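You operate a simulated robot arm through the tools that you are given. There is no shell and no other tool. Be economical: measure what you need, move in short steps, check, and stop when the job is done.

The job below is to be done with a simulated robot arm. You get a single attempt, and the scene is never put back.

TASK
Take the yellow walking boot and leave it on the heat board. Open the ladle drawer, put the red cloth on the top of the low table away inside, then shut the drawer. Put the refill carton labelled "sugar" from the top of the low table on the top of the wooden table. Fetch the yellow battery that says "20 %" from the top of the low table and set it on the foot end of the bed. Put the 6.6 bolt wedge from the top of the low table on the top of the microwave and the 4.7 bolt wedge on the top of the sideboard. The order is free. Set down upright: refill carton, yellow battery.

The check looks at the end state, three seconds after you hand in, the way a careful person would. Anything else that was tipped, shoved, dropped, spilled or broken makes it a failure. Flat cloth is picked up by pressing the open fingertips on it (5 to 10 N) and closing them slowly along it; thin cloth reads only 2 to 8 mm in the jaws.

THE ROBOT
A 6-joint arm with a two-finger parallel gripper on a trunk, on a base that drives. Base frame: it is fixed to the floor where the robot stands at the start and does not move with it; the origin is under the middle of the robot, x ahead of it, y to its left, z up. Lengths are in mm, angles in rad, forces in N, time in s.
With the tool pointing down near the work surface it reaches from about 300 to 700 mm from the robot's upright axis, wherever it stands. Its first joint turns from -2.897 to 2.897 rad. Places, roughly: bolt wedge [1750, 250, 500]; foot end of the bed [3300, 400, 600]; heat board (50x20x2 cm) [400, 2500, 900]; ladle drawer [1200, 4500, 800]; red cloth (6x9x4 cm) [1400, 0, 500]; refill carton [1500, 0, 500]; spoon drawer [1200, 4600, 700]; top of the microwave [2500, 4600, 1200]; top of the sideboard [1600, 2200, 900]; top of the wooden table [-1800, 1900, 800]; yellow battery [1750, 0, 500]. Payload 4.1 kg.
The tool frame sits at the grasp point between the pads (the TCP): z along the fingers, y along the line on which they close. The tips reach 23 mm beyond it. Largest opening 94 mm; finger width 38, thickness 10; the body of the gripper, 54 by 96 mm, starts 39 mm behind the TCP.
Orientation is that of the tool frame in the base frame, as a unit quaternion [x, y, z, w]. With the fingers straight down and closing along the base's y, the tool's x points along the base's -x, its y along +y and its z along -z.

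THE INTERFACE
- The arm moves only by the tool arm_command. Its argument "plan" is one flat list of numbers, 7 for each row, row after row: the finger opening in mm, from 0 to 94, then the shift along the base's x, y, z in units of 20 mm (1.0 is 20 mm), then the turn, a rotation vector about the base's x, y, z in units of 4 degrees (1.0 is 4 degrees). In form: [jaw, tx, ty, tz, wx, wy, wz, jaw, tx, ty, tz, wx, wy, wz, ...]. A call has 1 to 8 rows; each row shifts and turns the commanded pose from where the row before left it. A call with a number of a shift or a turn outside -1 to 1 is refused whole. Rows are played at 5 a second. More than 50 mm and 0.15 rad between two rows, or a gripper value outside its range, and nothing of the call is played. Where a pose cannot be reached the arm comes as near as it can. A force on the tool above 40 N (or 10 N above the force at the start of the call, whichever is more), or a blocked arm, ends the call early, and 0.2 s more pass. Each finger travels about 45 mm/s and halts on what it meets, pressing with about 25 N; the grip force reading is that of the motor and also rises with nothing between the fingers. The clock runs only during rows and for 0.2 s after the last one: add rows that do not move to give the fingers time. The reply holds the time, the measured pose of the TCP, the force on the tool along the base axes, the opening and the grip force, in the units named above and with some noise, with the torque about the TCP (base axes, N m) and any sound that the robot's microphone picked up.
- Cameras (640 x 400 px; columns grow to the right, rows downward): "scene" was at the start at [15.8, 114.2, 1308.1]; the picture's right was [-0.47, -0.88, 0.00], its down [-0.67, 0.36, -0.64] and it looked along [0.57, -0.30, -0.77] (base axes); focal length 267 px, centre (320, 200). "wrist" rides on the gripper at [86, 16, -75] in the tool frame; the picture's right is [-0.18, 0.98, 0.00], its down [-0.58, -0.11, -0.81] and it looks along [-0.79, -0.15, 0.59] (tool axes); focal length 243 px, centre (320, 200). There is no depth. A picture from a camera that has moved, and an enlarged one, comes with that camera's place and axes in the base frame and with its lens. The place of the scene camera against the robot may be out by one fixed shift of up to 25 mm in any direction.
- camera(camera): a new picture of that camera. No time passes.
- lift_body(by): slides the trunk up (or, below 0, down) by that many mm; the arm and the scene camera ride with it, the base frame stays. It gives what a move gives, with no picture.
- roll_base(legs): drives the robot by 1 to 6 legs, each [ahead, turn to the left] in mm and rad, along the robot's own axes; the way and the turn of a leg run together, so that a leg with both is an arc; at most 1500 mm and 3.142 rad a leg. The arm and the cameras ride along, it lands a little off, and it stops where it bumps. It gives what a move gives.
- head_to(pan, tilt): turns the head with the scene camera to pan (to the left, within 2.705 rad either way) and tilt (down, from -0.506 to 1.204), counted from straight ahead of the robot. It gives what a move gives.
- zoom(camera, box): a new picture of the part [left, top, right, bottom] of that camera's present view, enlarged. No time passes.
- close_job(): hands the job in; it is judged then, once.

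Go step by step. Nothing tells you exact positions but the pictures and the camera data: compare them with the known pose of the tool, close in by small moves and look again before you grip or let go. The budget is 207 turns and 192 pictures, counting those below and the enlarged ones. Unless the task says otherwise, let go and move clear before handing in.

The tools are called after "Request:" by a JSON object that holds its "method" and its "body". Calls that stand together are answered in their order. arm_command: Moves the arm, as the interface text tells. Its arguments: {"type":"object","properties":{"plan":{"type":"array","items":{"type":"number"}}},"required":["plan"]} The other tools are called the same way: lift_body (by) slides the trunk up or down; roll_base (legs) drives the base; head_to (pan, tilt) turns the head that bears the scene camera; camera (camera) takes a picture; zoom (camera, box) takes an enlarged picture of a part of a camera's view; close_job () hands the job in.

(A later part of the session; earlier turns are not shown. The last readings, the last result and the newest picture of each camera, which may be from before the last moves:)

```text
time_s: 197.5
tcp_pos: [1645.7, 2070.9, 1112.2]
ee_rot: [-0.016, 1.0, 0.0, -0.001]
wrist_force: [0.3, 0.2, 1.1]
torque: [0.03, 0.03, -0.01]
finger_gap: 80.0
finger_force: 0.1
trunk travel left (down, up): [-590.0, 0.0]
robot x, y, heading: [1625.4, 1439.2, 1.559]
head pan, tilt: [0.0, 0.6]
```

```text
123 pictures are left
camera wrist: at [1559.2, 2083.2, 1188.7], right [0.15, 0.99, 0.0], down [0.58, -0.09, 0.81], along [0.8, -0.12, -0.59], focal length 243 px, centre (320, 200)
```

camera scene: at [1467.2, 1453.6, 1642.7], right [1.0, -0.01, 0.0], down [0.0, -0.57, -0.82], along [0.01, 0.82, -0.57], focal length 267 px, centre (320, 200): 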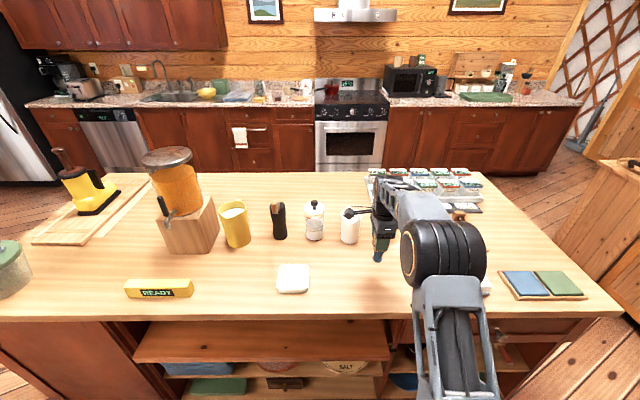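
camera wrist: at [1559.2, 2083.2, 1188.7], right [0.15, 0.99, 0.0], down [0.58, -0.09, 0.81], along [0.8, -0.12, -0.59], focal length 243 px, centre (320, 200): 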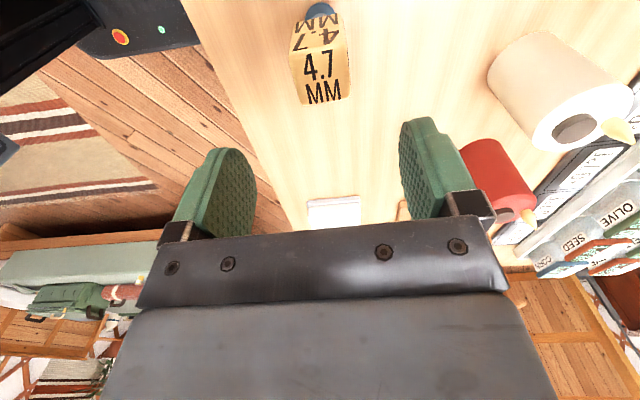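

4.7 wedge stands on the sideboard. Next the 6.6 wedge near (1367, 180).

Request:
{"method": "roll_base", "body": {"legs": [[-200, 0], [0, 1.571], [244, 0], [0, 1.58], [370, 0]]}}

Request:
{"method": "lift_body", "body": {"by": -300}}

Request:
{"method": "camera", "body": {"camera": "wrist"}}

Request:
{"method": "camera", "body": {"camera": "scene"}}

```text
time_s: 210.2
tcp_pos: [1369.7, 235.2, 1113.5]
ee_rot: [1.0, 0.025, 0.0, -0.001]
wrist_force: [-0.8, -0.6, -0.3]
torque: [0.01, 0.0, 0.0]
finger_gap: 80.1
finger_force: 0.0
trunk travel left (down, up): [-590.0, 0.0]
robot x, y, heading: [1382.2, 865.2, -1.563]
head pan, tilt: [0.0, 0.6]
```

```text
time_s: 213.2
tcp_pos: [1371.0, 235.8, 813.4]
ee_rot: [1.0, 0.025, 0.0, 0.0]
wrist_force: [-0.1, 0.1, -0.4]
torque: [-0.02, 0.03, -0.01]
finger_gap: 80.0
finger_force: 0.1
trunk travel left (down, up): [-290.0, 300.0]
robot x, y, heading: [1383.9, 869.0, -1.564]
head pan, tilt: [0.0, 0.6]
```

```text
122 pictures are left
camera wrist: at [1457.4, 223.1, 888.6], right [-0.14, -0.99, 0.0], down [-0.59, 0.08, 0.81], along [-0.8, 0.11, -0.59], focal length 243 px, centre (320, 200)
```

wrist: 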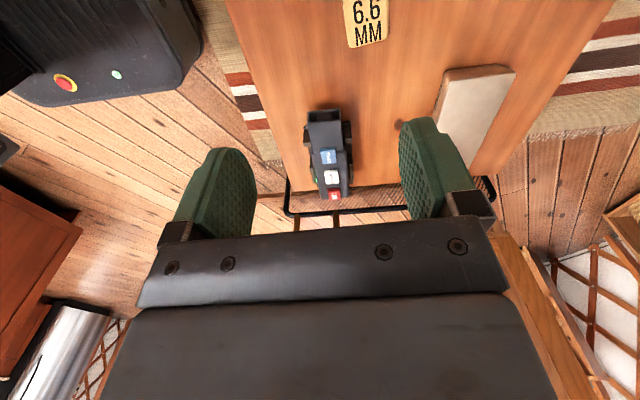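

```text
121 pictures are left
camera scene: at [1556.4, 824.5, 1345.7], right [-1.0, -0.01, 0.0], down [0.0, 0.56, -0.83], along [0.01, -0.83, -0.56], focal length 267 px, centre (320, 200)
```

scene: 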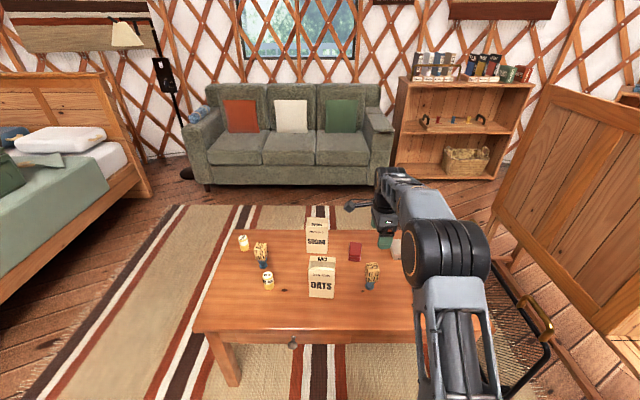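

Request:
{"method": "roll_base", "body": {"legs": [[41, 0]]}}

Request:
{"method": "lift_body", "body": {"by": -150}}

Request:
{"method": "camera", "body": {"camera": "wrist"}}

```text
time_s: 214.1
tcp_pos: [1370.5, 195.2, 813.8]
ee_rot: [1.0, 0.024, 0.001, 0.0]
wrist_force: [0.1, 0.6, 0.3]
torque: [0.02, -0.02, 0.02]
finger_gap: 79.9
finger_force: 0.1
trunk travel left (down, up): [-290.0, 300.0]
robot x, y, heading: [1385.7, 827.3, -1.566]
head pan, tilt: [0.0, 0.6]
```

```text
time_s: 215.8
tcp_pos: [1369.8, 193.3, 664.2]
ee_rot: [1.0, 0.025, 0.0, 0.0]
wrist_force: [-0.3, -0.1, 0.7]
torque: [0.01, -0.01, 0.01]
finger_gap: 80.1
finger_force: 0.1
trunk travel left (down, up): [-140.0, 450.0]
robot x, y, heading: [1385.3, 826.4, -1.565]
head pan, tilt: [0.0, 0.6]
```

```text
120 pictures are left
camera wrist: at [1457.5, 182.0, 738.6], right [-0.14, -0.99, 0.0], down [-0.59, 0.08, 0.81], along [-0.8, 0.11, -0.59], focal length 243 px, centre (320, 200)
```

wrist: 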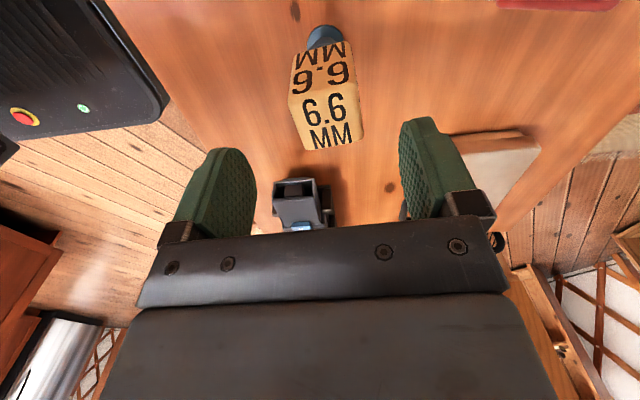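

Request:
{"method": "arm_command", "body": {"plan": [80, -0.25, -0.25, 0, 0, 0, 0]}}

Request:
{"method": "lift_body", "body": {"by": -74}}

Request:
{"method": "arm_command", "body": {"plan": [65, 0, 0, 0, 0, 0, 0, 50, 0, 0, 0, 0, 0, 0, 35, 0, 0, 0, 0, 0, 0, 20, 0, 0, 0, 0, 0, 0, 15, 0, 0, 0, 0, 0, 0, 15, 0, 0, 0, 0, 0, 0]}}

Request:
{"method": "camera", "body": {"camera": "wrist"}}

```text
time_s: 216.2
tcp_pos: [1364.5, 189.6, 662.9]
ee_rot: [1.0, 0.024, 0.0, 0.0]
wrist_force: [0.2, 0.2, -0.1]
torque: [0.01, -0.02, 0.0]
finger_gap: 80.4
finger_force: 0.1
trunk travel left (down, up): [-140.0, 450.0]
robot x, y, heading: [1381.8, 829.5, -1.569]
head pan, tilt: [0.0, 0.6]
```

```text
time_s: 217.3
tcp_pos: [1364.8, 189.0, 589.3]
ee_rot: [1.0, 0.025, 0.0, 0.0]
wrist_force: [-0.2, 0.1, 0.4]
torque: [0.03, 0.02, 0.01]
finger_gap: 80.1
finger_force: 0.1
trunk travel left (down, up): [-66.0, 524.0]
robot x, y, heading: [1379.6, 824.3, -1.564]
head pan, tilt: [0.0, 0.6]
```

```text
time_s: 218.7
tcp_pos: [1366.2, 189.7, 589.1]
ee_rot: [1.0, 0.025, 0.0, 0.0]
wrist_force: [1.3, 2.9, 2.6]
torque: [0.21, -0.02, -0.03]
finger_gap: 41.8
finger_force: 24.7
trunk travel left (down, up): [-66.0, 524.0]
robot x, y, heading: [1383.7, 826.1, -1.566]
head pan, tilt: [0.0, 0.6]
```

```text
119 pictures are left
camera wrist: at [1452.6, 177.1, 664.9], right [-0.14, -0.99, 0.0], down [-0.59, 0.08, 0.81], along [-0.8, 0.11, -0.59], focal length 243 px, centre (320, 200)
```

wrist: 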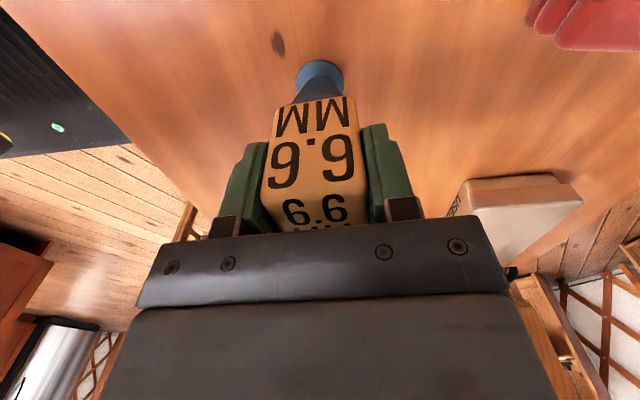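

Gripped (42 mm). Raise, and drive to the corridor at the right end of the island, then look.

Request:
{"method": "lift_body", "body": {"by": 400}}

Request:
{"method": "lift_body", "body": {"by": 124}}

Request:
{"method": "roll_base", "body": {"legs": [[-400, 0], [0, 1.566], [1357, 0], [0, 1.571]]}}

Request:
{"method": "head_to", "body": {"pan": 0.0, "tilt": 0.5}}

Request:
{"method": "camera", "body": {"camera": "scene"}}

```text
time_s: 222.6
tcp_pos: [1365.9, 189.5, 988.9]
ee_rot: [1.0, 0.024, 0.0, -0.001]
wrist_force: [0.2, -0.8, -2.5]
torque: [0.0, 0.0, -0.04]
finger_gap: 41.8
finger_force: 25.0
trunk travel left (down, up): [-466.0, 124.0]
robot x, y, heading: [1383.1, 826.1, -1.565]
head pan, tilt: [0.0, 0.6]
```

```text
time_s: 224.1
tcp_pos: [1365.3, 190.1, 1113.4]
ee_rot: [1.0, 0.024, -0.001, -0.001]
wrist_force: [0.3, 0.2, -1.6]
torque: [-0.01, -0.02, -0.02]
finger_gap: 42.0
finger_force: 24.7
trunk travel left (down, up): [-590.0, 0.0]
robot x, y, heading: [1383.7, 826.9, -1.565]
head pan, tilt: [0.0, 0.6]
```

```text
time_s: 240.6
tcp_pos: [2743.0, 1868.8, 1112.8]
ee_rot: [-0.03, 1.0, 0.0, 0.0]
wrist_force: [-0.2, -0.5, -1.9]
torque: [0.04, 0.03, 0.03]
finger_gap: 42.1
finger_force: 25.6
trunk travel left (down, up): [-590.0, 0.0]
robot x, y, heading: [2732.0, 1230.8, 1.589]
head pan, tilt: [0.0, 0.6]
```

```text
time_s: 241.3
tcp_pos: [2742.3, 1868.3, 1112.5]
ee_rot: [-0.03, 1.0, -0.001, 0.001]
wrist_force: [-0.2, 1.0, -2.9]
torque: [0.0, -0.01, -0.01]
finger_gap: 42.2
finger_force: 25.1
trunk travel left (down, up): [-590.0, 0.0]
robot x, y, heading: [2731.2, 1235.1, 1.588]
head pan, tilt: [0.0, 0.499]
```

```text
118 pictures are left
camera scene: at [2573.7, 1244.3, 1654.8], right [1.0, 0.02, 0.0], down [0.01, -0.48, -0.88], along [-0.01, 0.88, -0.48], focal length 267 px, centre (320, 200)
```

scene: 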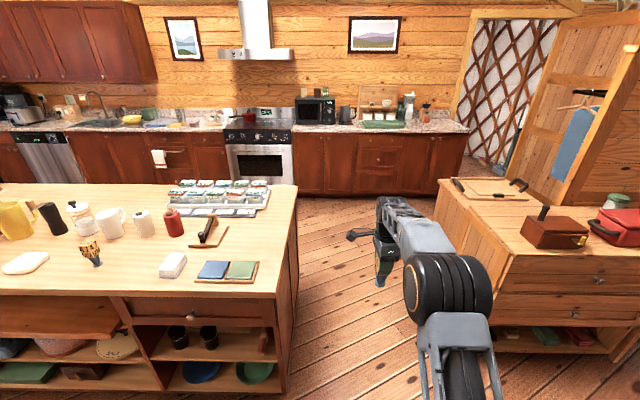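

The corridor is clear. I first raise the arm for the microwave's height, then drive through.

Request:
{"method": "arm_command", "body": {"plan": [15, 0, 0, 1, 0, 0, 0, 15, 0, 0, 1, 0, 0, 0, 15, 0, 0, 1, 0, 0, 0, 15, 0, 0, 1, 0, 0, 0, 15, 0, 0, 1, 0, 0, 0, 15, 0, 0, 1, 0, 0, 0, 15, 0, 0, 1, 0, 0, 0, 15, 0, 0, 1, 0, 0, 0]}}

Request:
{"method": "arm_command", "body": {"plan": [15, 0, 0, 1, 0, 0, 0, 15, 0, 0, 1, 0, 0, 0, 15, 0, 0, 0.8, 0, 0, 0]}}

Request:
{"method": "roll_base", "body": {"legs": [[0, -0.04], [1500, 0], [580, 0]]}}

Request:
{"method": "camera", "body": {"camera": "scene"}}

```text
time_s: 243.1
tcp_pos: [2742.7, 1868.6, 1271.7]
ee_rot: [-0.03, 1.0, 0.0, 0.0]
wrist_force: [0.4, -0.3, -1.4]
torque: [0.0, 0.0, 0.02]
finger_gap: 41.7
finger_force: 25.1
trunk travel left (down, up): [-590.0, 0.0]
robot x, y, heading: [2732.5, 1228.1, 1.59]
head pan, tilt: [0.0, 0.499]
```

```text
time_s: 243.9
tcp_pos: [2743.2, 1848.1, 1320.3]
ee_rot: [-0.029, 1.0, 0.001, 0.0]
wrist_force: [-0.3, 0.5, -2.6]
torque: [0.04, 0.0, 0.0]
finger_gap: 41.8
finger_force: 25.3
out of reach, approached as far as the arm can: row 2, 3
trunk travel left (down, up): [-590.0, 0.0]
robot x, y, heading: [2731.1, 1233.0, 1.586]
head pan, tilt: [0.0, 0.499]
```

```text
time_s: 254.6
tcp_pos: [2833.8, 3932.6, 1317.1]
ee_rot: [-0.004, 1.0, -0.001, 0.001]
wrist_force: [0.0, -0.1, -2.3]
torque: [-0.02, 0.0, -0.02]
finger_gap: 41.7
finger_force: 24.3
trunk travel left (down, up): [-590.0, 0.0]
robot x, y, heading: [2792.7, 3314.2, 1.536]
head pan, tilt: [0.0, 0.499]
```

```text
117 pictures are left
camera scene: at [2636.3, 3337.3, 1654.8], right [1.0, -0.03, 0.0], down [-0.02, -0.48, -0.88], along [0.03, 0.88, -0.48], focal length 267 px, centre (320, 200)
```

scene: 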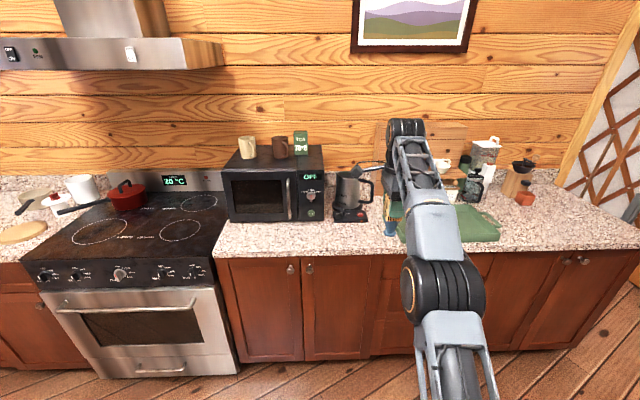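

The microwave top (z≈1205) has mugs and a green box at the back; a free spot is at its front right, about (2590, 4515). I drive to stand before it.

Request:
{"method": "roll_base", "body": {"legs": [[0, 0.535], [465, 0], [0, -0.5], [110, 0]]}}

Request:
{"method": "camera", "body": {"camera": "scene"}}

Request:
{"method": "camera", "body": {"camera": "wrist"}}

```text
time_s: 261.1
tcp_pos: [2593.4, 4453.0, 1316.2]
ee_rot: [-0.02, 1.0, -0.001, 0.0]
wrist_force: [-0.6, 0.0, -2.6]
torque: [-0.01, -0.02, 0.02]
finger_gap: 41.9
finger_force: 25.1
trunk travel left (down, up): [-590.0, 0.0]
robot x, y, heading: [2574.5, 3833.2, 1.565]
head pan, tilt: [0.0, 0.499]
```

```text
116 pictures are left
camera scene: at [2413.7, 3850.9, 1654.7], right [1.0, 0.0, 0.0], down [0.0, -0.48, -0.88], along [0.0, 0.88, -0.48], focal length 267 px, centre (320, 200)
```

scene: 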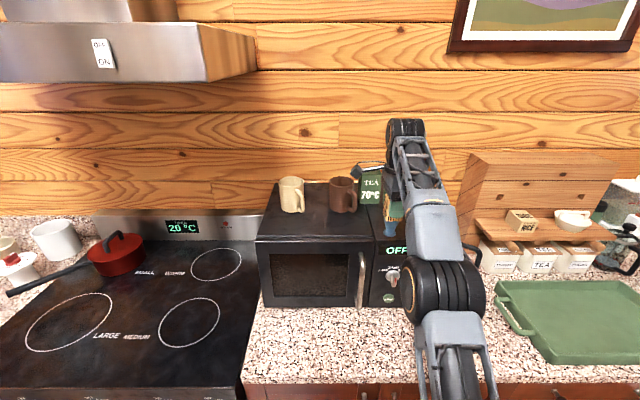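

```text
115 pictures are left
camera wrist: at [2505.9, 4465.0, 1392.4], right [0.14, 0.99, 0.0], down [0.59, -0.08, 0.81], along [0.8, -0.12, -0.59], focal length 243 px, centre (320, 200)
```

wrist: 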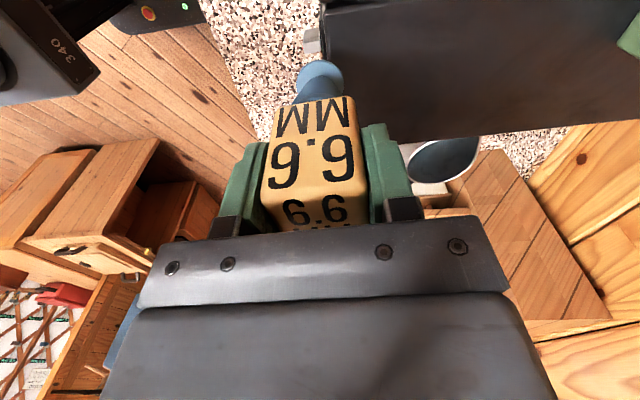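

Request:
{"method": "roll_base", "body": {"legs": [[56, 0]]}}

Request:
{"method": "lift_body", "body": {"by": -15}}

Request:
{"method": "camera", "body": {"camera": "wrist"}}

Request:
{"method": "camera", "body": {"camera": "scene"}}

```text
time_s: 262.1
tcp_pos: [2593.2, 4509.3, 1315.9]
ee_rot: [-0.02, 1.0, -0.002, 0.0]
wrist_force: [0.1, 0.6, -2.8]
torque: [-0.02, -0.02, 0.04]
finger_gap: 41.8
finger_force: 24.7
trunk travel left (down, up): [-590.0, 0.0]
robot x, y, heading: [2571.7, 3891.9, 1.573]
head pan, tilt: [0.0, 0.499]
```

```text
time_s: 262.7
tcp_pos: [2593.0, 4508.9, 1302.9]
ee_rot: [-0.021, 1.0, -0.001, 0.0]
wrist_force: [0.2, 0.3, -1.9]
torque: [0.01, -0.02, -0.04]
finger_gap: 41.8
finger_force: 24.7
trunk travel left (down, up): [-575.0, 15.0]
robot x, y, heading: [2570.4, 3889.7, 1.571]
head pan, tilt: [0.0, 0.499]
```

```text
114 pictures are left
camera wrist: at [2506.1, 4520.1, 1377.8], right [0.14, 0.99, 0.0], down [0.59, -0.08, 0.81], along [0.8, -0.12, -0.59], focal length 243 px, centre (320, 200)
```

wrist: 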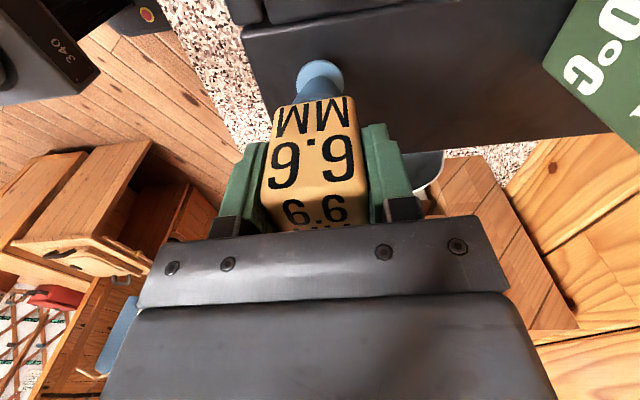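

```text
113 pictures are left
camera scene: at [2413.8, 3905.7, 1639.8], right [1.0, 0.0, 0.0], down [0.0, -0.48, -0.88], along [0.0, 0.88, -0.48], focal length 267 px, centre (320, 200)
```

scene: 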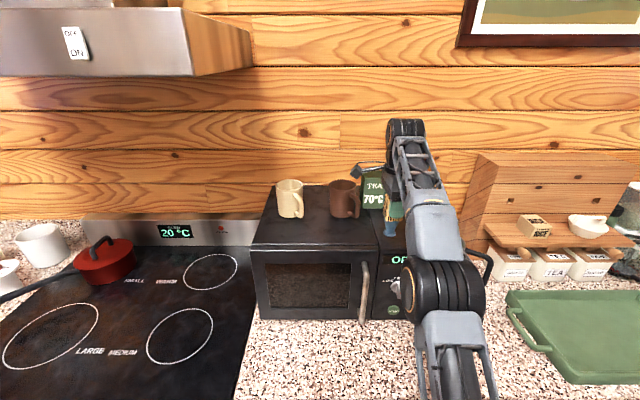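

Request:
{"method": "arm_command", "body": {"plan": [15, 0, 0, -0.15, 0, 0, 0, 15, 0, 0, -0.15, 0, 0, 0, 15, 0, 0, 0, 0, 0, 0]}}

Request:
{"method": "zoom", "body": {"camera": "wrist", "box": [200, 40, 440, 190]}}

```text
time_s: 263.5
tcp_pos: [2592.1, 4506.9, 1296.6]
ee_rot: [-0.02, 1.0, 0.0, 0.0]
wrist_force: [-0.2, 0.4, -2.6]
torque: [0.03, -0.01, 0.02]
finger_gap: 41.9
finger_force: 24.8
trunk travel left (down, up): [-575.0, 15.0]
robot x, y, heading: [2570.0, 3891.8, 1.57]
head pan, tilt: [0.0, 0.499]
```

```text
2.67 times, centred on (320, 115) of wrist
camera zoom: at [2506.0, 4520.2, 1371.6], right [0.14, 0.99, 0.0], down [0.59, -0.08, 0.81], along [0.8, -0.12, -0.59], focal length 647 px, centre (320, 427)
```

zoom: 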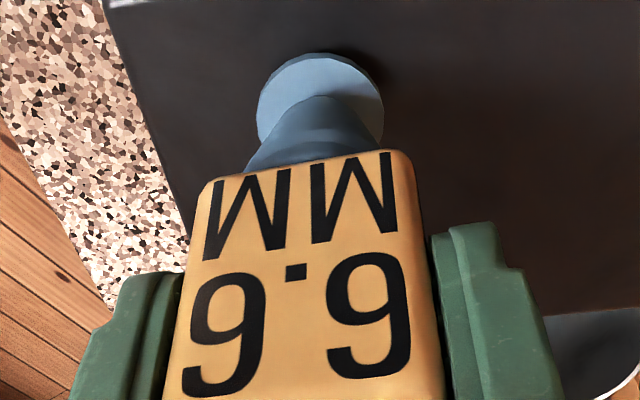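

Request:
{"method": "arm_command", "body": {"plan": [15, 0, 0, -0.1, 0, 0, 0, 15, 0, 0, -0.1, 0, 0, 0, 15, 0, 0, -0.1, 0, 0, 0, 15, 0, 0, 0, 0, 0, 0]}}

```text
time_s: 264.5
tcp_pos: [2592.4, 4508.8, 1290.5]
ee_rot: [-0.02, 1.0, -0.001, 0.0]
wrist_force: [-1.1, 0.6, -1.9]
torque: [-0.03, 0.01, 0.02]
finger_gap: 42.0
finger_force: 25.3
trunk travel left (down, up): [-575.0, 15.0]
robot x, y, heading: [2570.5, 3890.5, 1.568]
head pan, tilt: [0.0, 0.499]
```

Request:
{"method": "arm_command", "body": {"plan": [15, 0, 0, -0.1, 0, 0, 0, 15, 0, 0, -0.1, 0, 0, 0, 15, 0, 0, 0, 0, 0, 0]}}

```text
time_s: 265.3
tcp_pos: [2593.6, 4506.9, 1288.3]
ee_rot: [-0.02, 1.0, 0.002, -0.001]
wrist_force: [-1.1, 5.3, 13.7]
torque: [0.27, -0.13, 0.08]
finger_gap: 42.0
finger_force: 25.5
trunk travel left (down, up): [-575.0, 15.0]
robot x, y, heading: [2572.6, 3887.0, 1.566]
head pan, tilt: [0.0, 0.499]
```

Request:
{"method": "arm_command", "body": {"plan": [15, 0, 0, 0.08, 0, 0, 0, 43, 0, 0, 0, 0, 0, 0, 48, 0, 0, 0, 0, 0, 0, 60, 0, 0, 0, 0, 0, 0, 66, 0, 0, 0, 0, 0, 0, 66, 0, 0, 0, 0, 0, 0]}}

Request:
{"method": "camera", "body": {"camera": "wrist"}}

```text
time_s: 266.7
tcp_pos: [2593.5, 4508.1, 1288.6]
ee_rot: [-0.02, 1.0, -0.001, 0.0]
wrist_force: [0.3, -0.7, -0.8]
torque: [0.0, 0.01, -0.01]
finger_gap: 65.9
finger_force: 0.0
trunk travel left (down, up): [-575.0, 15.0]
robot x, y, heading: [2571.3, 3890.3, 1.57]
head pan, tilt: [0.0, 0.499]
```

```text
111 pictures are left
camera wrist: at [2506.0, 4520.1, 1363.5], right [0.14, 0.99, 0.0], down [0.59, -0.08, 0.81], along [0.8, -0.12, -0.59], focal length 243 px, centre (320, 200)
```

wrist: 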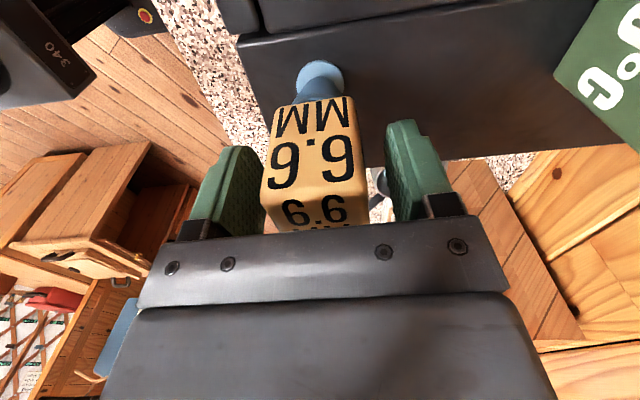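

The block stands released. There's little height left, so I slide the open jaws out sideways (+x) instead of up.

Request:
{"method": "arm_command", "body": {"plan": [66, 1, 0, 0, 0, 0, 0, 66, 1, 0, 0, 0, 0, 0, 66, 1, 0, 0, 0, 0, 0, 66, 1, 0, 0, 0, 0, 0]}}

Request:
{"method": "camera", "body": {"camera": "scene"}}

Request:
{"method": "camera", "body": {"camera": "wrist"}}

```text
time_s: 267.7
tcp_pos: [2674.2, 4508.0, 1288.2]
ee_rot: [-0.02, 1.0, -0.002, -0.001]
wrist_force: [-0.3, 0.1, 0.8]
torque: [0.0, 0.02, -0.02]
finger_gap: 65.9
finger_force: 0.0
trunk travel left (down, up): [-575.0, 15.0]
robot x, y, heading: [2567.8, 3890.6, 1.568]
head pan, tilt: [0.0, 0.499]
```

```text
110 pictures are left
camera scene: at [2414.2, 3905.8, 1639.9], right [1.0, 0.0, 0.0], down [0.0, -0.48, -0.88], along [0.0, 0.88, -0.48], focal length 267 px, centre (320, 200)
```

scene: 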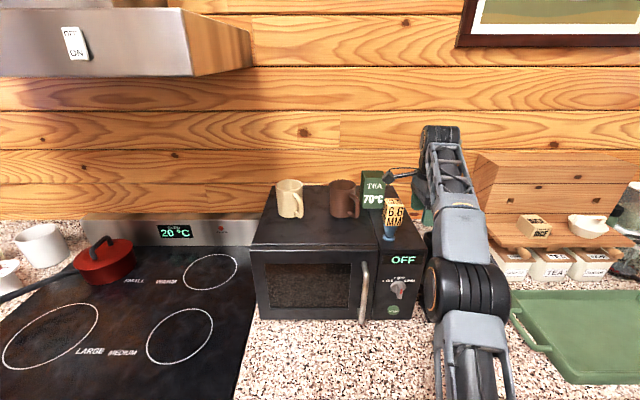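

```text
109 pictures are left
camera wrist: at [2586.0, 4520.0, 1362.5], right [0.14, 0.99, 0.0], down [0.59, -0.08, 0.81], along [0.8, -0.12, -0.59], focal length 243 px, centre (320, 200)
```

wrist: 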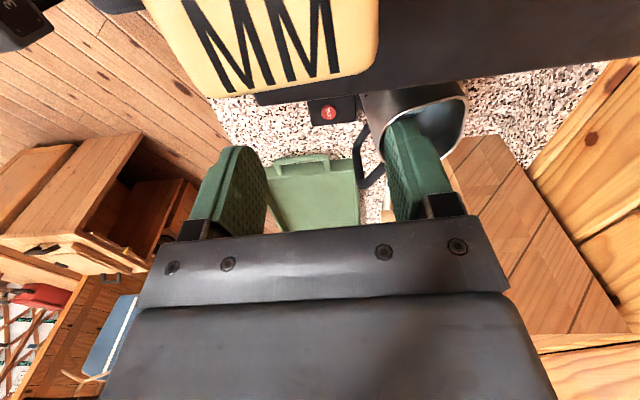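

6.6 wedge stands alone on the microwave. I back away and go to look at the drawers left of the stove.

Request:
{"method": "roll_base", "body": {"legs": [[-420, 0], [0, 1.571], [1370, 0], [0, -1.571]]}}

Request:
{"method": "head_to", "body": {"pan": 0.0, "tilt": 0.7}}

Request:
{"method": "camera", "body": {"camera": "scene"}}

```text
time_s: 284.4
tcp_pos: [1309.6, 4089.9, 1288.0]
ee_rot: [-0.015, 1.0, -0.001, 0.001]
wrist_force: [0.7, -0.4, -0.3]
torque: [-0.01, -0.03, 0.01]
finger_gap: 66.2
finger_force: 0.0
trunk travel left (down, up): [-575.0, 15.0]
robot x, y, heading: [1202.5, 3473.6, 1.559]
head pan, tilt: [0.0, 0.499]
```

```text
time_s: 285.1
tcp_pos: [1310.9, 4089.5, 1287.6]
ee_rot: [-0.015, 1.0, 0.0, 0.0]
wrist_force: [-0.2, -0.2, -0.3]
torque: [0.02, -0.04, -0.02]
finger_gap: 66.0
finger_force: 0.0
trunk travel left (down, up): [-575.0, 15.0]
robot x, y, heading: [1204.8, 3473.5, 1.567]
head pan, tilt: [0.0, 0.7]
```

```text
108 pictures are left
camera scene: at [1046.1, 3484.2, 1622.1], right [1.0, -0.01, 0.0], down [-0.01, -0.64, -0.77], along [0.01, 0.77, -0.64], focal length 267 px, centre (320, 200)
```

scene: 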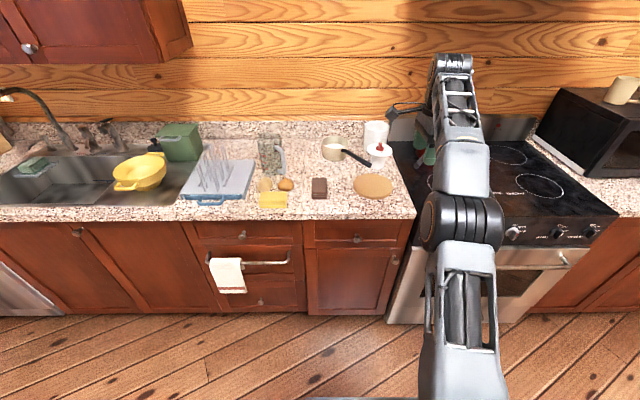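

Request:
{"method": "zoom", "body": {"camera": "scene", "box": [180, 200, 420, 350]}}

Request:
{"method": "lift_body", "body": {"by": -400}}

Request:
{"method": "head_to", "body": {"pan": 0.1, "tilt": 0.55}}

Request:
{"method": "camera", "body": {"camera": "scene"}}

```text
2.67 times, centred on (300, 275) of scene
camera zoom: at [1046.1, 3484.2, 1622.1], right [1.0, -0.01, 0.0], down [-0.01, -0.64, -0.77], along [0.01, 0.77, -0.64], focal length 712 px, centre (373, 0)
```

zoom: 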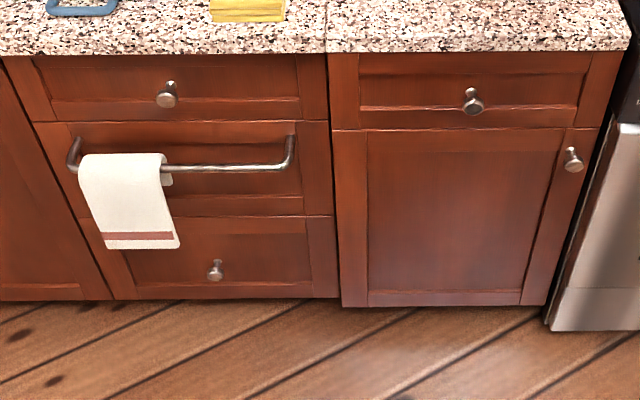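

```text
time_s: 288.9
tcp_pos: [1310.4, 4089.7, 887.7]
ee_rot: [-0.017, 1.0, -0.001, 0.0]
wrist_force: [-0.2, -0.9, 0.4]
torque: [-0.01, -0.01, 0.0]
finger_gap: 66.1
finger_force: 0.1
trunk travel left (down, up): [-175.0, 415.0]
robot x, y, heading: [1203.7, 3467.9, 1.564]
head pan, tilt: [0.0, 0.7]
```

```text
time_s: 289.6
tcp_pos: [1309.8, 4090.2, 888.4]
ee_rot: [-0.016, 1.0, -0.002, 0.0]
wrist_force: [-0.6, 0.9, -0.4]
torque: [-0.01, 0.01, -0.02]
finger_gap: 65.9
finger_force: 0.1
trunk travel left (down, up): [-175.0, 415.0]
robot x, y, heading: [1206.3, 3473.4, 1.562]
head pan, tilt: [0.099, 0.55]
```

```text
106 pictures are left
camera scene: at [1037.2, 3488.7, 1235.2], right [1.0, 0.09, 0.0], down [0.05, -0.52, -0.85], along [-0.08, 0.85, -0.52], focal length 267 px, centre (320, 200)
```

scene: 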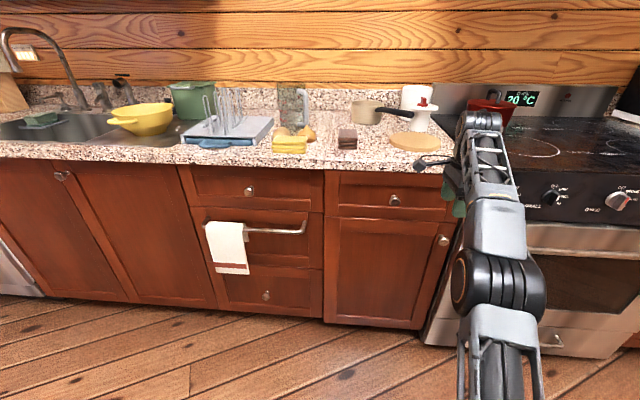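

Request:
{"method": "zoom", "body": {"camera": "scene", "box": [310, 150, 470, 250]}}

Request:
{"method": "zoom", "body": {"camera": "scene", "box": [170, 150, 330, 250]}}

```text
4.00 times, centred on (390, 200) of scene
camera zoom: at [1037.2, 3488.7, 1235.2], right [1.0, 0.09, 0.0], down [0.05, -0.52, -0.85], along [-0.08, 0.85, -0.52], focal length 1068 px, centre (40, 200)
```

zoom: 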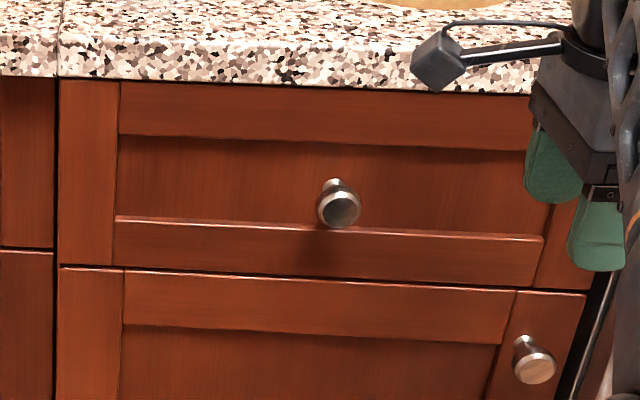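

```text
4.00 times, centred on (250, 200) of scene
camera zoom: at [1037.2, 3488.7, 1235.2], right [1.0, 0.09, 0.0], down [0.05, -0.52, -0.85], along [-0.08, 0.85, -0.52], focal length 1068 px, centre (600, 200)
```

zoom: 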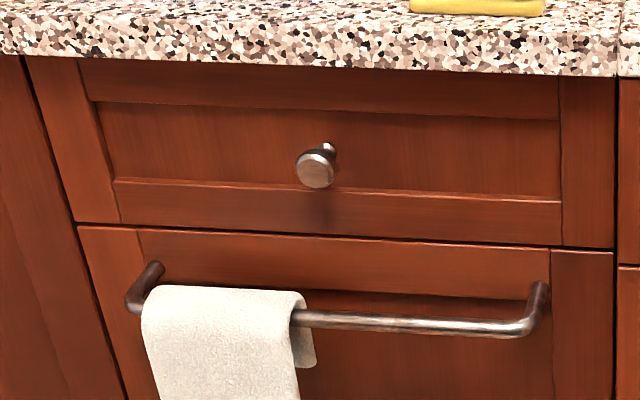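

The drawer at x≈1200 with a knob near (1208, 4230, 785) is the ladle drawer. I turn the tool to point forward (jaws closing vertically) to pull the knob.

Request:
{"method": "arm_command", "body": {"plan": [66, -0.64, 0, -0.5, 1, 0, 0, 66, -0.64, 0, -0.5, 1, 0, 0, 66, -0.64, 0, -0.5, 1, 0, 0, 66, -0.64, 0, -0.5, 1, 0, 0, 66, -0.64, 0, -0.5, 1, 0, 0, 66, -0.64, 0, -0.5, 1, 0, 0, 66, -0.64, 0, -0.5, 1, 0, 0, 66, -0.64, 0, -0.5, 1, 0, 0]}}

Request:
{"method": "arm_command", "body": {"plan": [66, 0, 0, 0, 1, 0, 0, 66, 0, 0, 0, 1, 0, 0, 66, 0, 0, 0, 1, 0, 0, 66, 0, 0, 0, 1, 0, 0, 66, 0, 0, 0, 1, 0, 0, 66, 0, 0, 0, 1, 0, 0, 66, 0, 0, 0, 1, 0, 0, 66, 0, 0, 0, 1, 0, 0]}}

Request:
{"method": "arm_command", "body": {"plan": [66, 0, 0, 0, 1, 0, 0, 66, 0, 0, 0, 1, 0, 0, 66, 0, 0, 0, 1, 0, 0, 66, 0, 0, 0, 1, 0, 0, 66, 0, 0, 0, 1, 0, 0, 66, 0, 0, 0, 1, 0, 0, 66, 0, 0, 0, 0.5, 0, 0]}}

Request:
{"method": "camera", "body": {"camera": "scene"}}

Request:
{"method": "camera", "body": {"camera": "wrist"}}

```text
time_s: 291.4
tcp_pos: [1208.1, 4090.0, 807.2]
ee_rot: [-0.014, 0.961, 0.276, 0.004]
wrist_force: [0.5, 0.5, 0.6]
torque: [-0.01, 0.02, -0.01]
finger_gap: 65.8
finger_force: 0.1
trunk travel left (down, up): [-175.0, 415.0]
robot x, y, heading: [1202.3, 3473.5, 1.557]
head pan, tilt: [0.099, 0.55]
```

```text
time_s: 293.2
tcp_pos: [1208.4, 4089.9, 807.5]
ee_rot: [-0.013, 0.848, 0.53, 0.008]
wrist_force: [0.1, 0.2, 0.0]
torque: [-0.03, 0.0, 0.02]
finger_gap: 65.9
finger_force: 0.1
trunk travel left (down, up): [-175.0, 415.0]
robot x, y, heading: [1204.6, 3474.8, 1.559]
head pan, tilt: [0.099, 0.55]
```

```text
time_s: 294.8
tcp_pos: [1208.4, 4090.4, 808.5]
ee_rot: [-0.012, 0.707, 0.707, 0.011]
wrist_force: [-0.4, 0.4, 0.3]
torque: [0.02, 0.02, 0.03]
finger_gap: 65.9
finger_force: 0.1
trunk travel left (down, up): [-175.0, 415.0]
robot x, y, heading: [1202.5, 3475.0, 1.566]
head pan, tilt: [0.099, 0.55]
```

```text
103 pictures are left
camera scene: at [1037.2, 3488.6, 1235.2], right [1.0, 0.09, 0.0], down [0.05, -0.52, -0.85], along [-0.08, 0.85, -0.52], focal length 267 px, centre (320, 200)
```

scene: 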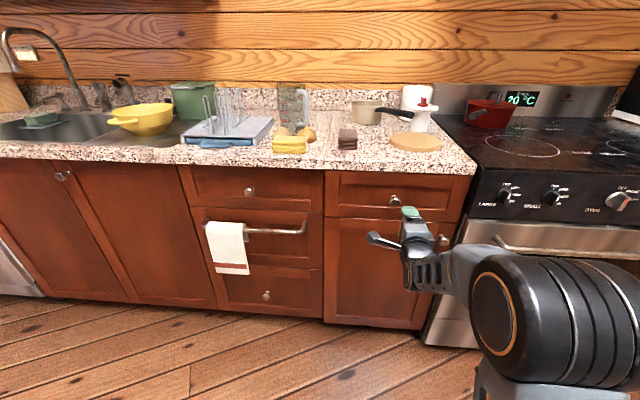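

```text
102 pictures are left
camera wrist: at [1120.9, 4014.6, 822.1], right [0.15, 0.0, 0.99], down [0.58, -0.81, -0.09], along [0.8, 0.59, -0.12], focal length 243 px, centre (320, 200)
```

wrist: 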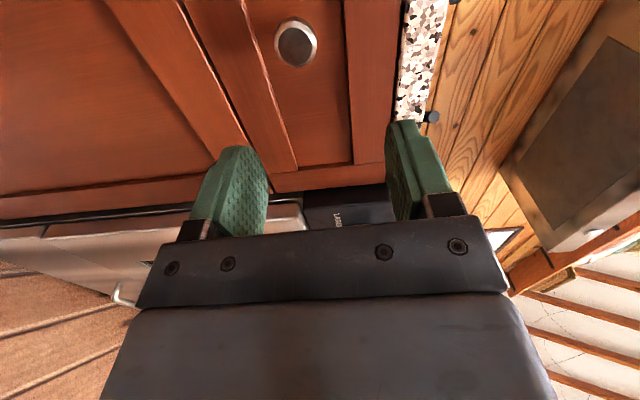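

The knob triangulates to (1201, 4228, 791). I align and drive closer.

Request:
{"method": "arm_command", "body": {"plan": [80, -0.4, 0, -0.9, 0, 0, 0]}}

Request:
{"method": "roll_base", "body": {"legs": [[105, 0]]}}

Request:
{"method": "camera", "body": {"camera": "wrist"}}

Request:
{"method": "zoom", "body": {"camera": "scene", "box": [310, 150, 470, 250]}}

```text
time_s: 295.2
tcp_pos: [1199.7, 4089.2, 790.9]
ee_rot: [-0.011, 0.707, 0.707, 0.012]
wrist_force: [0.1, -1.1, 0.5]
torque: [-0.05, -0.03, -0.01]
finger_gap: 79.9
finger_force: 0.1
trunk travel left (down, up): [-175.0, 415.0]
robot x, y, heading: [1205.6, 3475.4, 1.558]
head pan, tilt: [0.099, 0.55]
```

```text
time_s: 296.4
tcp_pos: [1201.4, 4195.1, 790.8]
ee_rot: [-0.012, 0.708, 0.706, 0.01]
wrist_force: [-0.1, 0.0, 0.2]
torque: [-0.03, -0.02, -0.01]
finger_gap: 80.2
finger_force: 0.2
trunk travel left (down, up): [-175.0, 415.0]
robot x, y, heading: [1206.4, 3578.0, 1.56]
head pan, tilt: [0.099, 0.55]
```

```text
101 pictures are left
camera wrist: at [1113.8, 4119.7, 804.2], right [0.15, 0.0, 0.99], down [0.58, -0.81, -0.09], along [0.8, 0.59, -0.12], focal length 243 px, centre (320, 200)
```

wrist: 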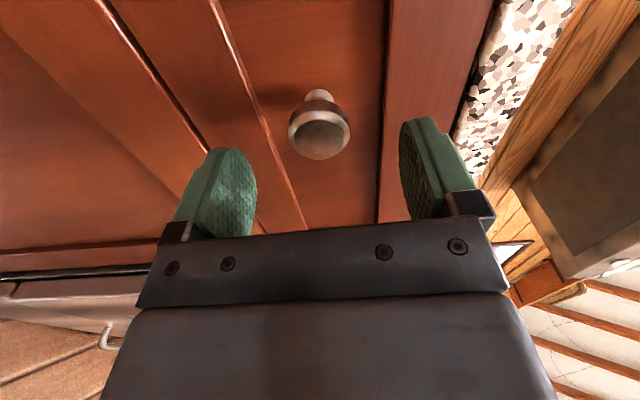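

```text
4.00 times, centred on (390, 200) of scene
camera zoom: at [1038.3, 3593.9, 1235.2], right [1.0, 0.09, 0.0], down [0.05, -0.52, -0.85], along [-0.08, 0.85, -0.52], focal length 1068 px, centre (40, 200)
```

zoom: 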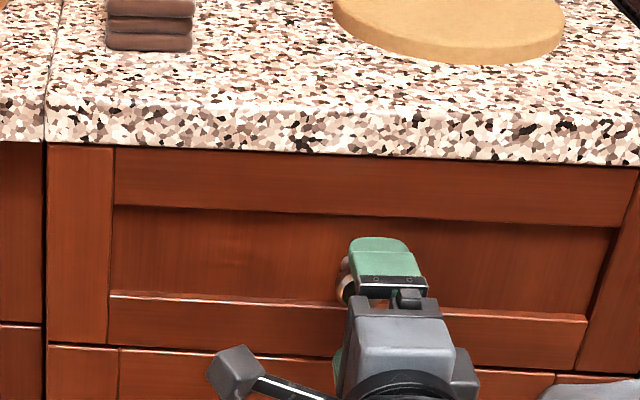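

Request:
{"method": "roll_base", "body": {"legs": [[32, 0]]}}

Request:
{"method": "arm_command", "body": {"plan": [65, 0, 0, 0, 0, 0, 0, 50, 0, 0, 0, 0, 0, 0, 35, 0, 0, 0, 0, 0, 0, 20, 0, 0, 0, 0, 0, 0, 10, 0, 0, 0, 0, 0, 0, 10, 0, 0, 0, 0, 0, 0]}}

Request:
{"method": "camera", "body": {"camera": "wrist"}}

```text
time_s: 297.2
tcp_pos: [1201.1, 4226.7, 788.9]
ee_rot: [-0.01, 0.708, 0.706, 0.011]
wrist_force: [-0.8, -0.4, 0.3]
torque: [-0.01, -0.03, 0.02]
finger_gap: 80.1
finger_force: 0.0
trunk travel left (down, up): [-175.0, 415.0]
robot x, y, heading: [1207.3, 3611.6, 1.558]
head pan, tilt: [0.099, 0.55]
```

```text
time_s: 298.6
tcp_pos: [1201.4, 4228.3, 789.9]
ee_rot: [-0.011, 0.708, 0.706, 0.011]
wrist_force: [0.6, -0.5, -2.3]
torque: [0.23, -0.05, -0.04]
finger_gap: 34.0
finger_force: 44.8
trunk travel left (down, up): [-175.0, 415.0]
robot x, y, heading: [1204.6, 3607.5, 1.561]
head pan, tilt: [0.099, 0.55]
```

```text
99 pictures are left
camera wrist: at [1114.3, 4151.8, 803.9], right [0.15, 0.0, 0.99], down [0.58, -0.81, -0.09], along [0.8, 0.59, -0.12], focal length 243 px, centre (320, 200)
```

wrist: 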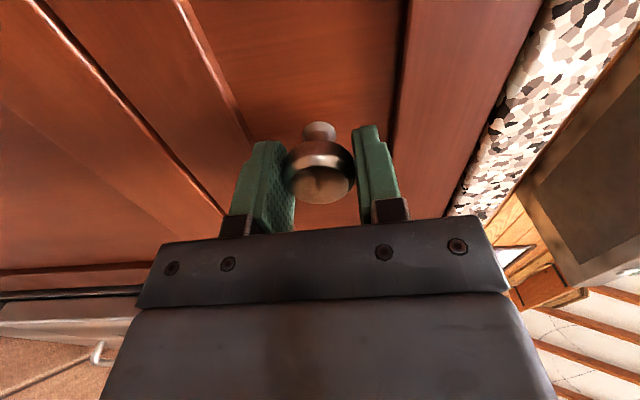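

Knob held (34 mm). I pull by backing the base.

Request:
{"method": "roll_base", "body": {"legs": [[-80, 0]]}}

Request:
{"method": "camera", "body": {"camera": "wrist"}}

Request:
{"method": "camera", "body": {"camera": "scene"}}

```text
time_s: 299.7
tcp_pos: [1202.7, 4148.1, 789.7]
ee_rot: [-0.009, 0.708, 0.706, 0.012]
wrist_force: [5.2, -1.0, -2.5]
torque: [0.22, -0.33, 0.2]
finger_gap: 34.2
finger_force: 45.0
trunk travel left (down, up): [-175.0, 415.0]
robot x, y, heading: [1201.0, 3532.4, 1.559]
head pan, tilt: [0.099, 0.55]
```

```text
98 pictures are left
camera wrist: at [1114.2, 4071.7, 804.0], right [0.15, 0.0, 0.99], down [0.58, -0.81, -0.09], along [0.8, 0.59, -0.13], focal length 243 px, centre (320, 200)
```

wrist: 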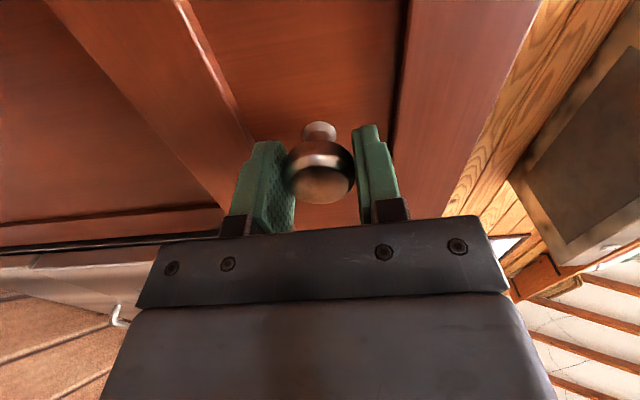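

```text
97 pictures are left
camera scene: at [1038.3, 3546.0, 1235.3], right [1.0, 0.09, 0.0], down [0.05, -0.52, -0.85], along [-0.08, 0.85, -0.52], focal length 267 px, centre (320, 200)
```

scene: 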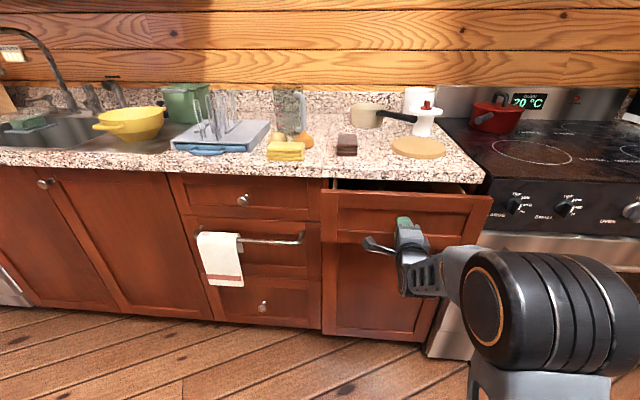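

Request:
{"method": "roll_base", "body": {"legs": [[-180, 0]]}}

Request:
{"method": "camera", "body": {"camera": "scene"}}

```text
time_s: 301.2
tcp_pos: [1201.9, 3967.5, 789.4]
ee_rot: [-0.008, 0.707, 0.707, 0.012]
wrist_force: [14.7, -0.5, -2.0]
torque: [0.3, -0.39, -0.44]
finger_gap: 33.8
finger_force: 44.9
trunk travel left (down, up): [-175.0, 415.0]
robot x, y, heading: [1201.4, 3351.8, 1.558]
head pan, tilt: [0.099, 0.55]
```

```text
96 pictures are left
camera scene: at [1036.9, 3367.4, 1235.4], right [1.0, 0.09, 0.0], down [0.04, -0.52, -0.85], along [-0.07, 0.85, -0.52], focal length 267 px, centre (320, 200)
```

scene: 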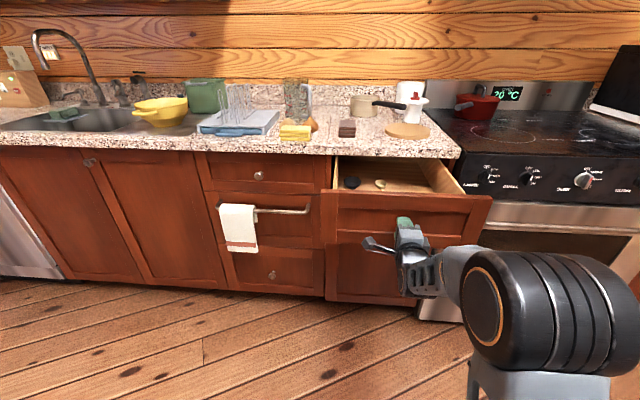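

Request:
{"method": "zoom", "body": {"camera": "scene", "box": [310, 140, 470, 240]}}

Request:
{"method": "arm_command", "body": {"plan": [36, 0, 0, 0, 0, 0, 0, 60, 0, 0, 0, 0, 0, 0, 80, 0, 0, 0, 0, 0, 0, 80, 0, 0, 0, 0, 0, 0]}}

Request:
{"method": "roll_base", "body": {"legs": [[-150, 0]]}}

Request:
{"method": "lift_body", "body": {"by": 300}}

Request:
{"method": "head_to", "body": {"pan": 0.0, "tilt": 0.8}}

Request:
{"method": "camera", "body": {"camera": "scene"}}

```text
4.00 times, centred on (390, 190) of scene
camera zoom: at [1036.9, 3367.4, 1235.4], right [1.0, 0.09, 0.0], down [0.04, -0.52, -0.85], along [-0.07, 0.85, -0.52], focal length 1068 px, centre (40, 240)
```

zoom: 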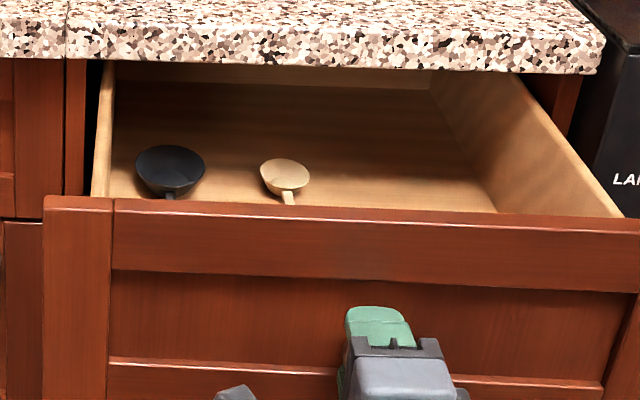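

```text
time_s: 302.2
tcp_pos: [1200.2, 3967.3, 789.6]
ee_rot: [-0.009, 0.708, 0.706, 0.013]
wrist_force: [0.2, -0.3, -0.1]
torque: [-0.02, -0.01, 0.02]
finger_gap: 80.4
finger_force: 0.1
trunk travel left (down, up): [-175.0, 415.0]
robot x, y, heading: [1200.6, 3352.6, 1.558]
head pan, tilt: [0.099, 0.55]
```

```text
time_s: 303.6
tcp_pos: [1198.1, 3816.6, 789.0]
ee_rot: [-0.008, 0.708, 0.706, 0.012]
wrist_force: [-0.1, -0.2, -0.5]
torque: [-0.01, -0.02, 0.02]
finger_gap: 80.0
finger_force: 0.1
trunk travel left (down, up): [-175.0, 415.0]
robot x, y, heading: [1204.6, 3200.7, 1.559]
head pan, tilt: [0.099, 0.55]
```

```text
time_s: 306.6
tcp_pos: [1198.7, 3816.6, 1090.5]
ee_rot: [-0.009, 0.708, 0.706, 0.012]
wrist_force: [-0.1, 0.5, 0.4]
torque: [0.0, -0.02, -0.02]
finger_gap: 79.9
finger_force: 0.1
trunk travel left (down, up): [-475.0, 115.0]
robot x, y, heading: [1201.6, 3204.9, 1.554]
head pan, tilt: [0.099, 0.55]
```

```text
time_s: 307.3
tcp_pos: [1199.2, 3816.0, 1089.4]
ee_rot: [-0.009, 0.708, 0.706, 0.013]
wrist_force: [-0.6, -0.8, -0.8]
torque: [0.03, 0.01, 0.03]
finger_gap: 80.0
finger_force: 0.0
trunk travel left (down, up): [-475.0, 115.0]
robot x, y, heading: [1202.9, 3199.9, 1.554]
head pan, tilt: [0.0, 0.799]
```

```text
94 pictures are left
camera scene: at [1042.4, 3208.5, 1513.9], right [1.0, -0.01, 0.0], down [-0.01, -0.72, -0.7], along [0.01, 0.7, -0.72], focal length 267 px, centre (320, 200)
```

scene: 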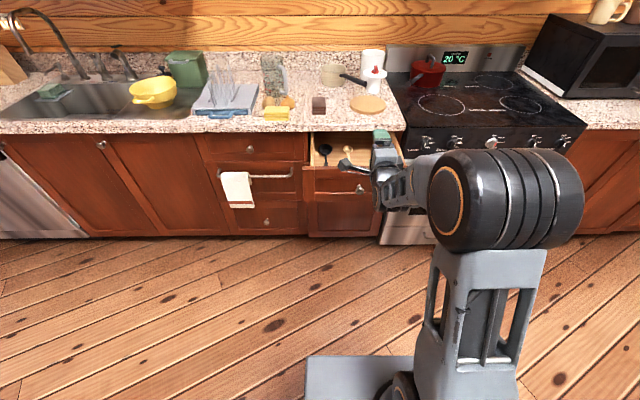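

The drawer is open and holds ladles. I turn the tool back to point down.

Request:
{"method": "arm_command", "body": {"plan": [80, 0, 0, 0, -1, 0, 0, 80, 0, 0, 0, -1, 0, 0, 80, 0, 0, 0, -1, 0, 0, 80, 0, 0, 0, -1, 0, 0, 80, 0, 0, 0, -1, 0, 0, 80, 0, 0, 0, -1, 0, 0, 80, 0, 0, 0, -1, 0, 0, 80, 0, 0, 0, -1, 0, 0]}}

Request:
{"method": "arm_command", "body": {"plan": [80, 0, 0, 0, -1, 0, 0, 80, 0, 0, 0, -1, 0, 0, 80, 0, 0, 0, -1, 0, 0, 80, 0, 0, 0, -1, 0, 0, 80, 0, 0, 0, -1, 0, 0, 80, 0, 0, 0, -1, 0, 0, 80, 0, 0, 0, -1, 0, 0, 80, 0, 0, 0, -1, 0, 0]}}

Request:
{"method": "arm_command", "body": {"plan": [80, 0, 0, 0, -1, 0, 0, 80, 0, 0, 0, -1, 0, 0, 80, 0, 0, 0, -1, 0, 0, 80, 0, 0, 0, -1, 0, 0, 80, 0, 0, 0, -1, 0, 0, 80, 0, 0, 0, -1, 0, 0, 80, 0, 0, 0, -0.5, 0, 0]}}

Request:
{"method": "zoom", "body": {"camera": "scene", "box": [290, 110, 450, 210]}}

```text
time_s: 309.1
tcp_pos: [1199.1, 3817.6, 1088.6]
ee_rot: [-0.013, 0.875, 0.484, 0.009]
wrist_force: [-0.2, 0.4, -0.3]
torque: [0.01, 0.01, 0.0]
finger_gap: 79.7
finger_force: 0.1
trunk travel left (down, up): [-475.0, 115.0]
robot x, y, heading: [1204.2, 3202.8, 1.56]
head pan, tilt: [0.0, 0.799]
```

```text
time_s: 310.9
tcp_pos: [1198.9, 3818.7, 1090.5]
ee_rot: [-0.014, 0.975, 0.223, 0.006]
wrist_force: [-0.6, 0.6, -0.3]
torque: [-0.02, 0.01, -0.04]
finger_gap: 79.9
finger_force: 0.0
trunk travel left (down, up): [-475.0, 115.0]
robot x, y, heading: [1198.5, 3200.0, 1.557]
head pan, tilt: [0.0, 0.799]
```

```text
time_s: 312.5
tcp_pos: [1198.1, 3816.8, 1088.4]
ee_rot: [-0.015, 1.0, -0.002, 0.003]
wrist_force: [0.6, 0.6, -0.1]
torque: [-0.03, 0.01, -0.02]
finger_gap: 80.1
finger_force: 0.1
trunk travel left (down, up): [-475.0, 115.0]
robot x, y, heading: [1197.9, 3202.5, 1.555]
head pan, tilt: [0.0, 0.799]
```

```text
4.00 times, centred on (370, 160) of scene
camera zoom: at [1042.4, 3208.6, 1513.8], right [1.0, -0.01, 0.0], down [-0.01, -0.72, -0.7], along [0.01, 0.7, -0.72], focal length 1068 px, centre (120, 360)
```

zoom: 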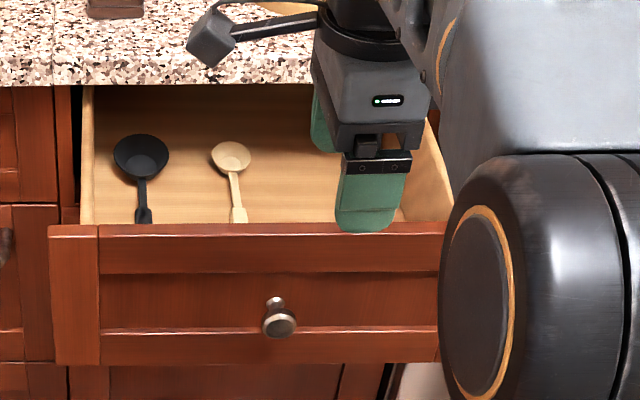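

Ladles lie on the left; the right half is free. Now I drive around the island's right end back to the low table for the sugar carton.

Request:
{"method": "roll_base", "body": {"legs": [[0, 1.587], [-1500, 0], [-150, 0], [0, 1.571], [1500, 0], [700, 0]]}}

Request:
{"method": "roll_base", "body": {"legs": [[0, -1.571], [1285, 0], [0, 1.571]]}}

Request:
{"method": "camera", "body": {"camera": "scene"}}

```text
time_s: 339.0
tcp_pos: [2809.8, 382.6, 1089.4]
ee_rot: [1.0, 0.013, -0.003, -0.001]
wrist_force: [-0.4, -0.1, 0.7]
torque: [0.01, 0.02, 0.02]
finger_gap: 79.8
finger_force: 0.1
trunk travel left (down, up): [-475.0, 115.0]
robot x, y, heading: [2809.9, 1000.6, -1.589]
head pan, tilt: [0.0, 0.799]
```

```text
time_s: 353.0
tcp_pos: [1546.3, 390.7, 1089.5]
ee_rot: [1.0, 0.021, -0.003, -0.001]
wrist_force: [0.4, -0.8, -0.6]
torque: [-0.03, -0.03, 0.0]
finger_gap: 80.1
finger_force: 0.0
trunk travel left (down, up): [-475.0, 115.0]
robot x, y, heading: [1538.3, 1005.6, -1.576]
head pan, tilt: [0.0, 0.799]
```

```text
92 pictures are left
camera scene: at [1710.7, 970.1, 1513.8], right [-1.0, 0.0, 0.0], down [0.0, 0.72, -0.7], along [0.0, -0.7, -0.72], focal length 267 px, centre (320, 200)
```

scene: 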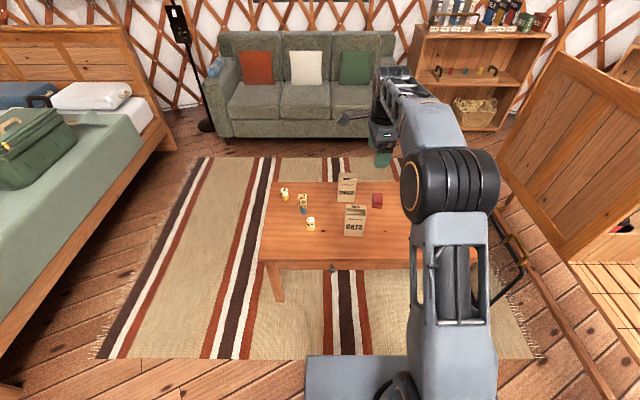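

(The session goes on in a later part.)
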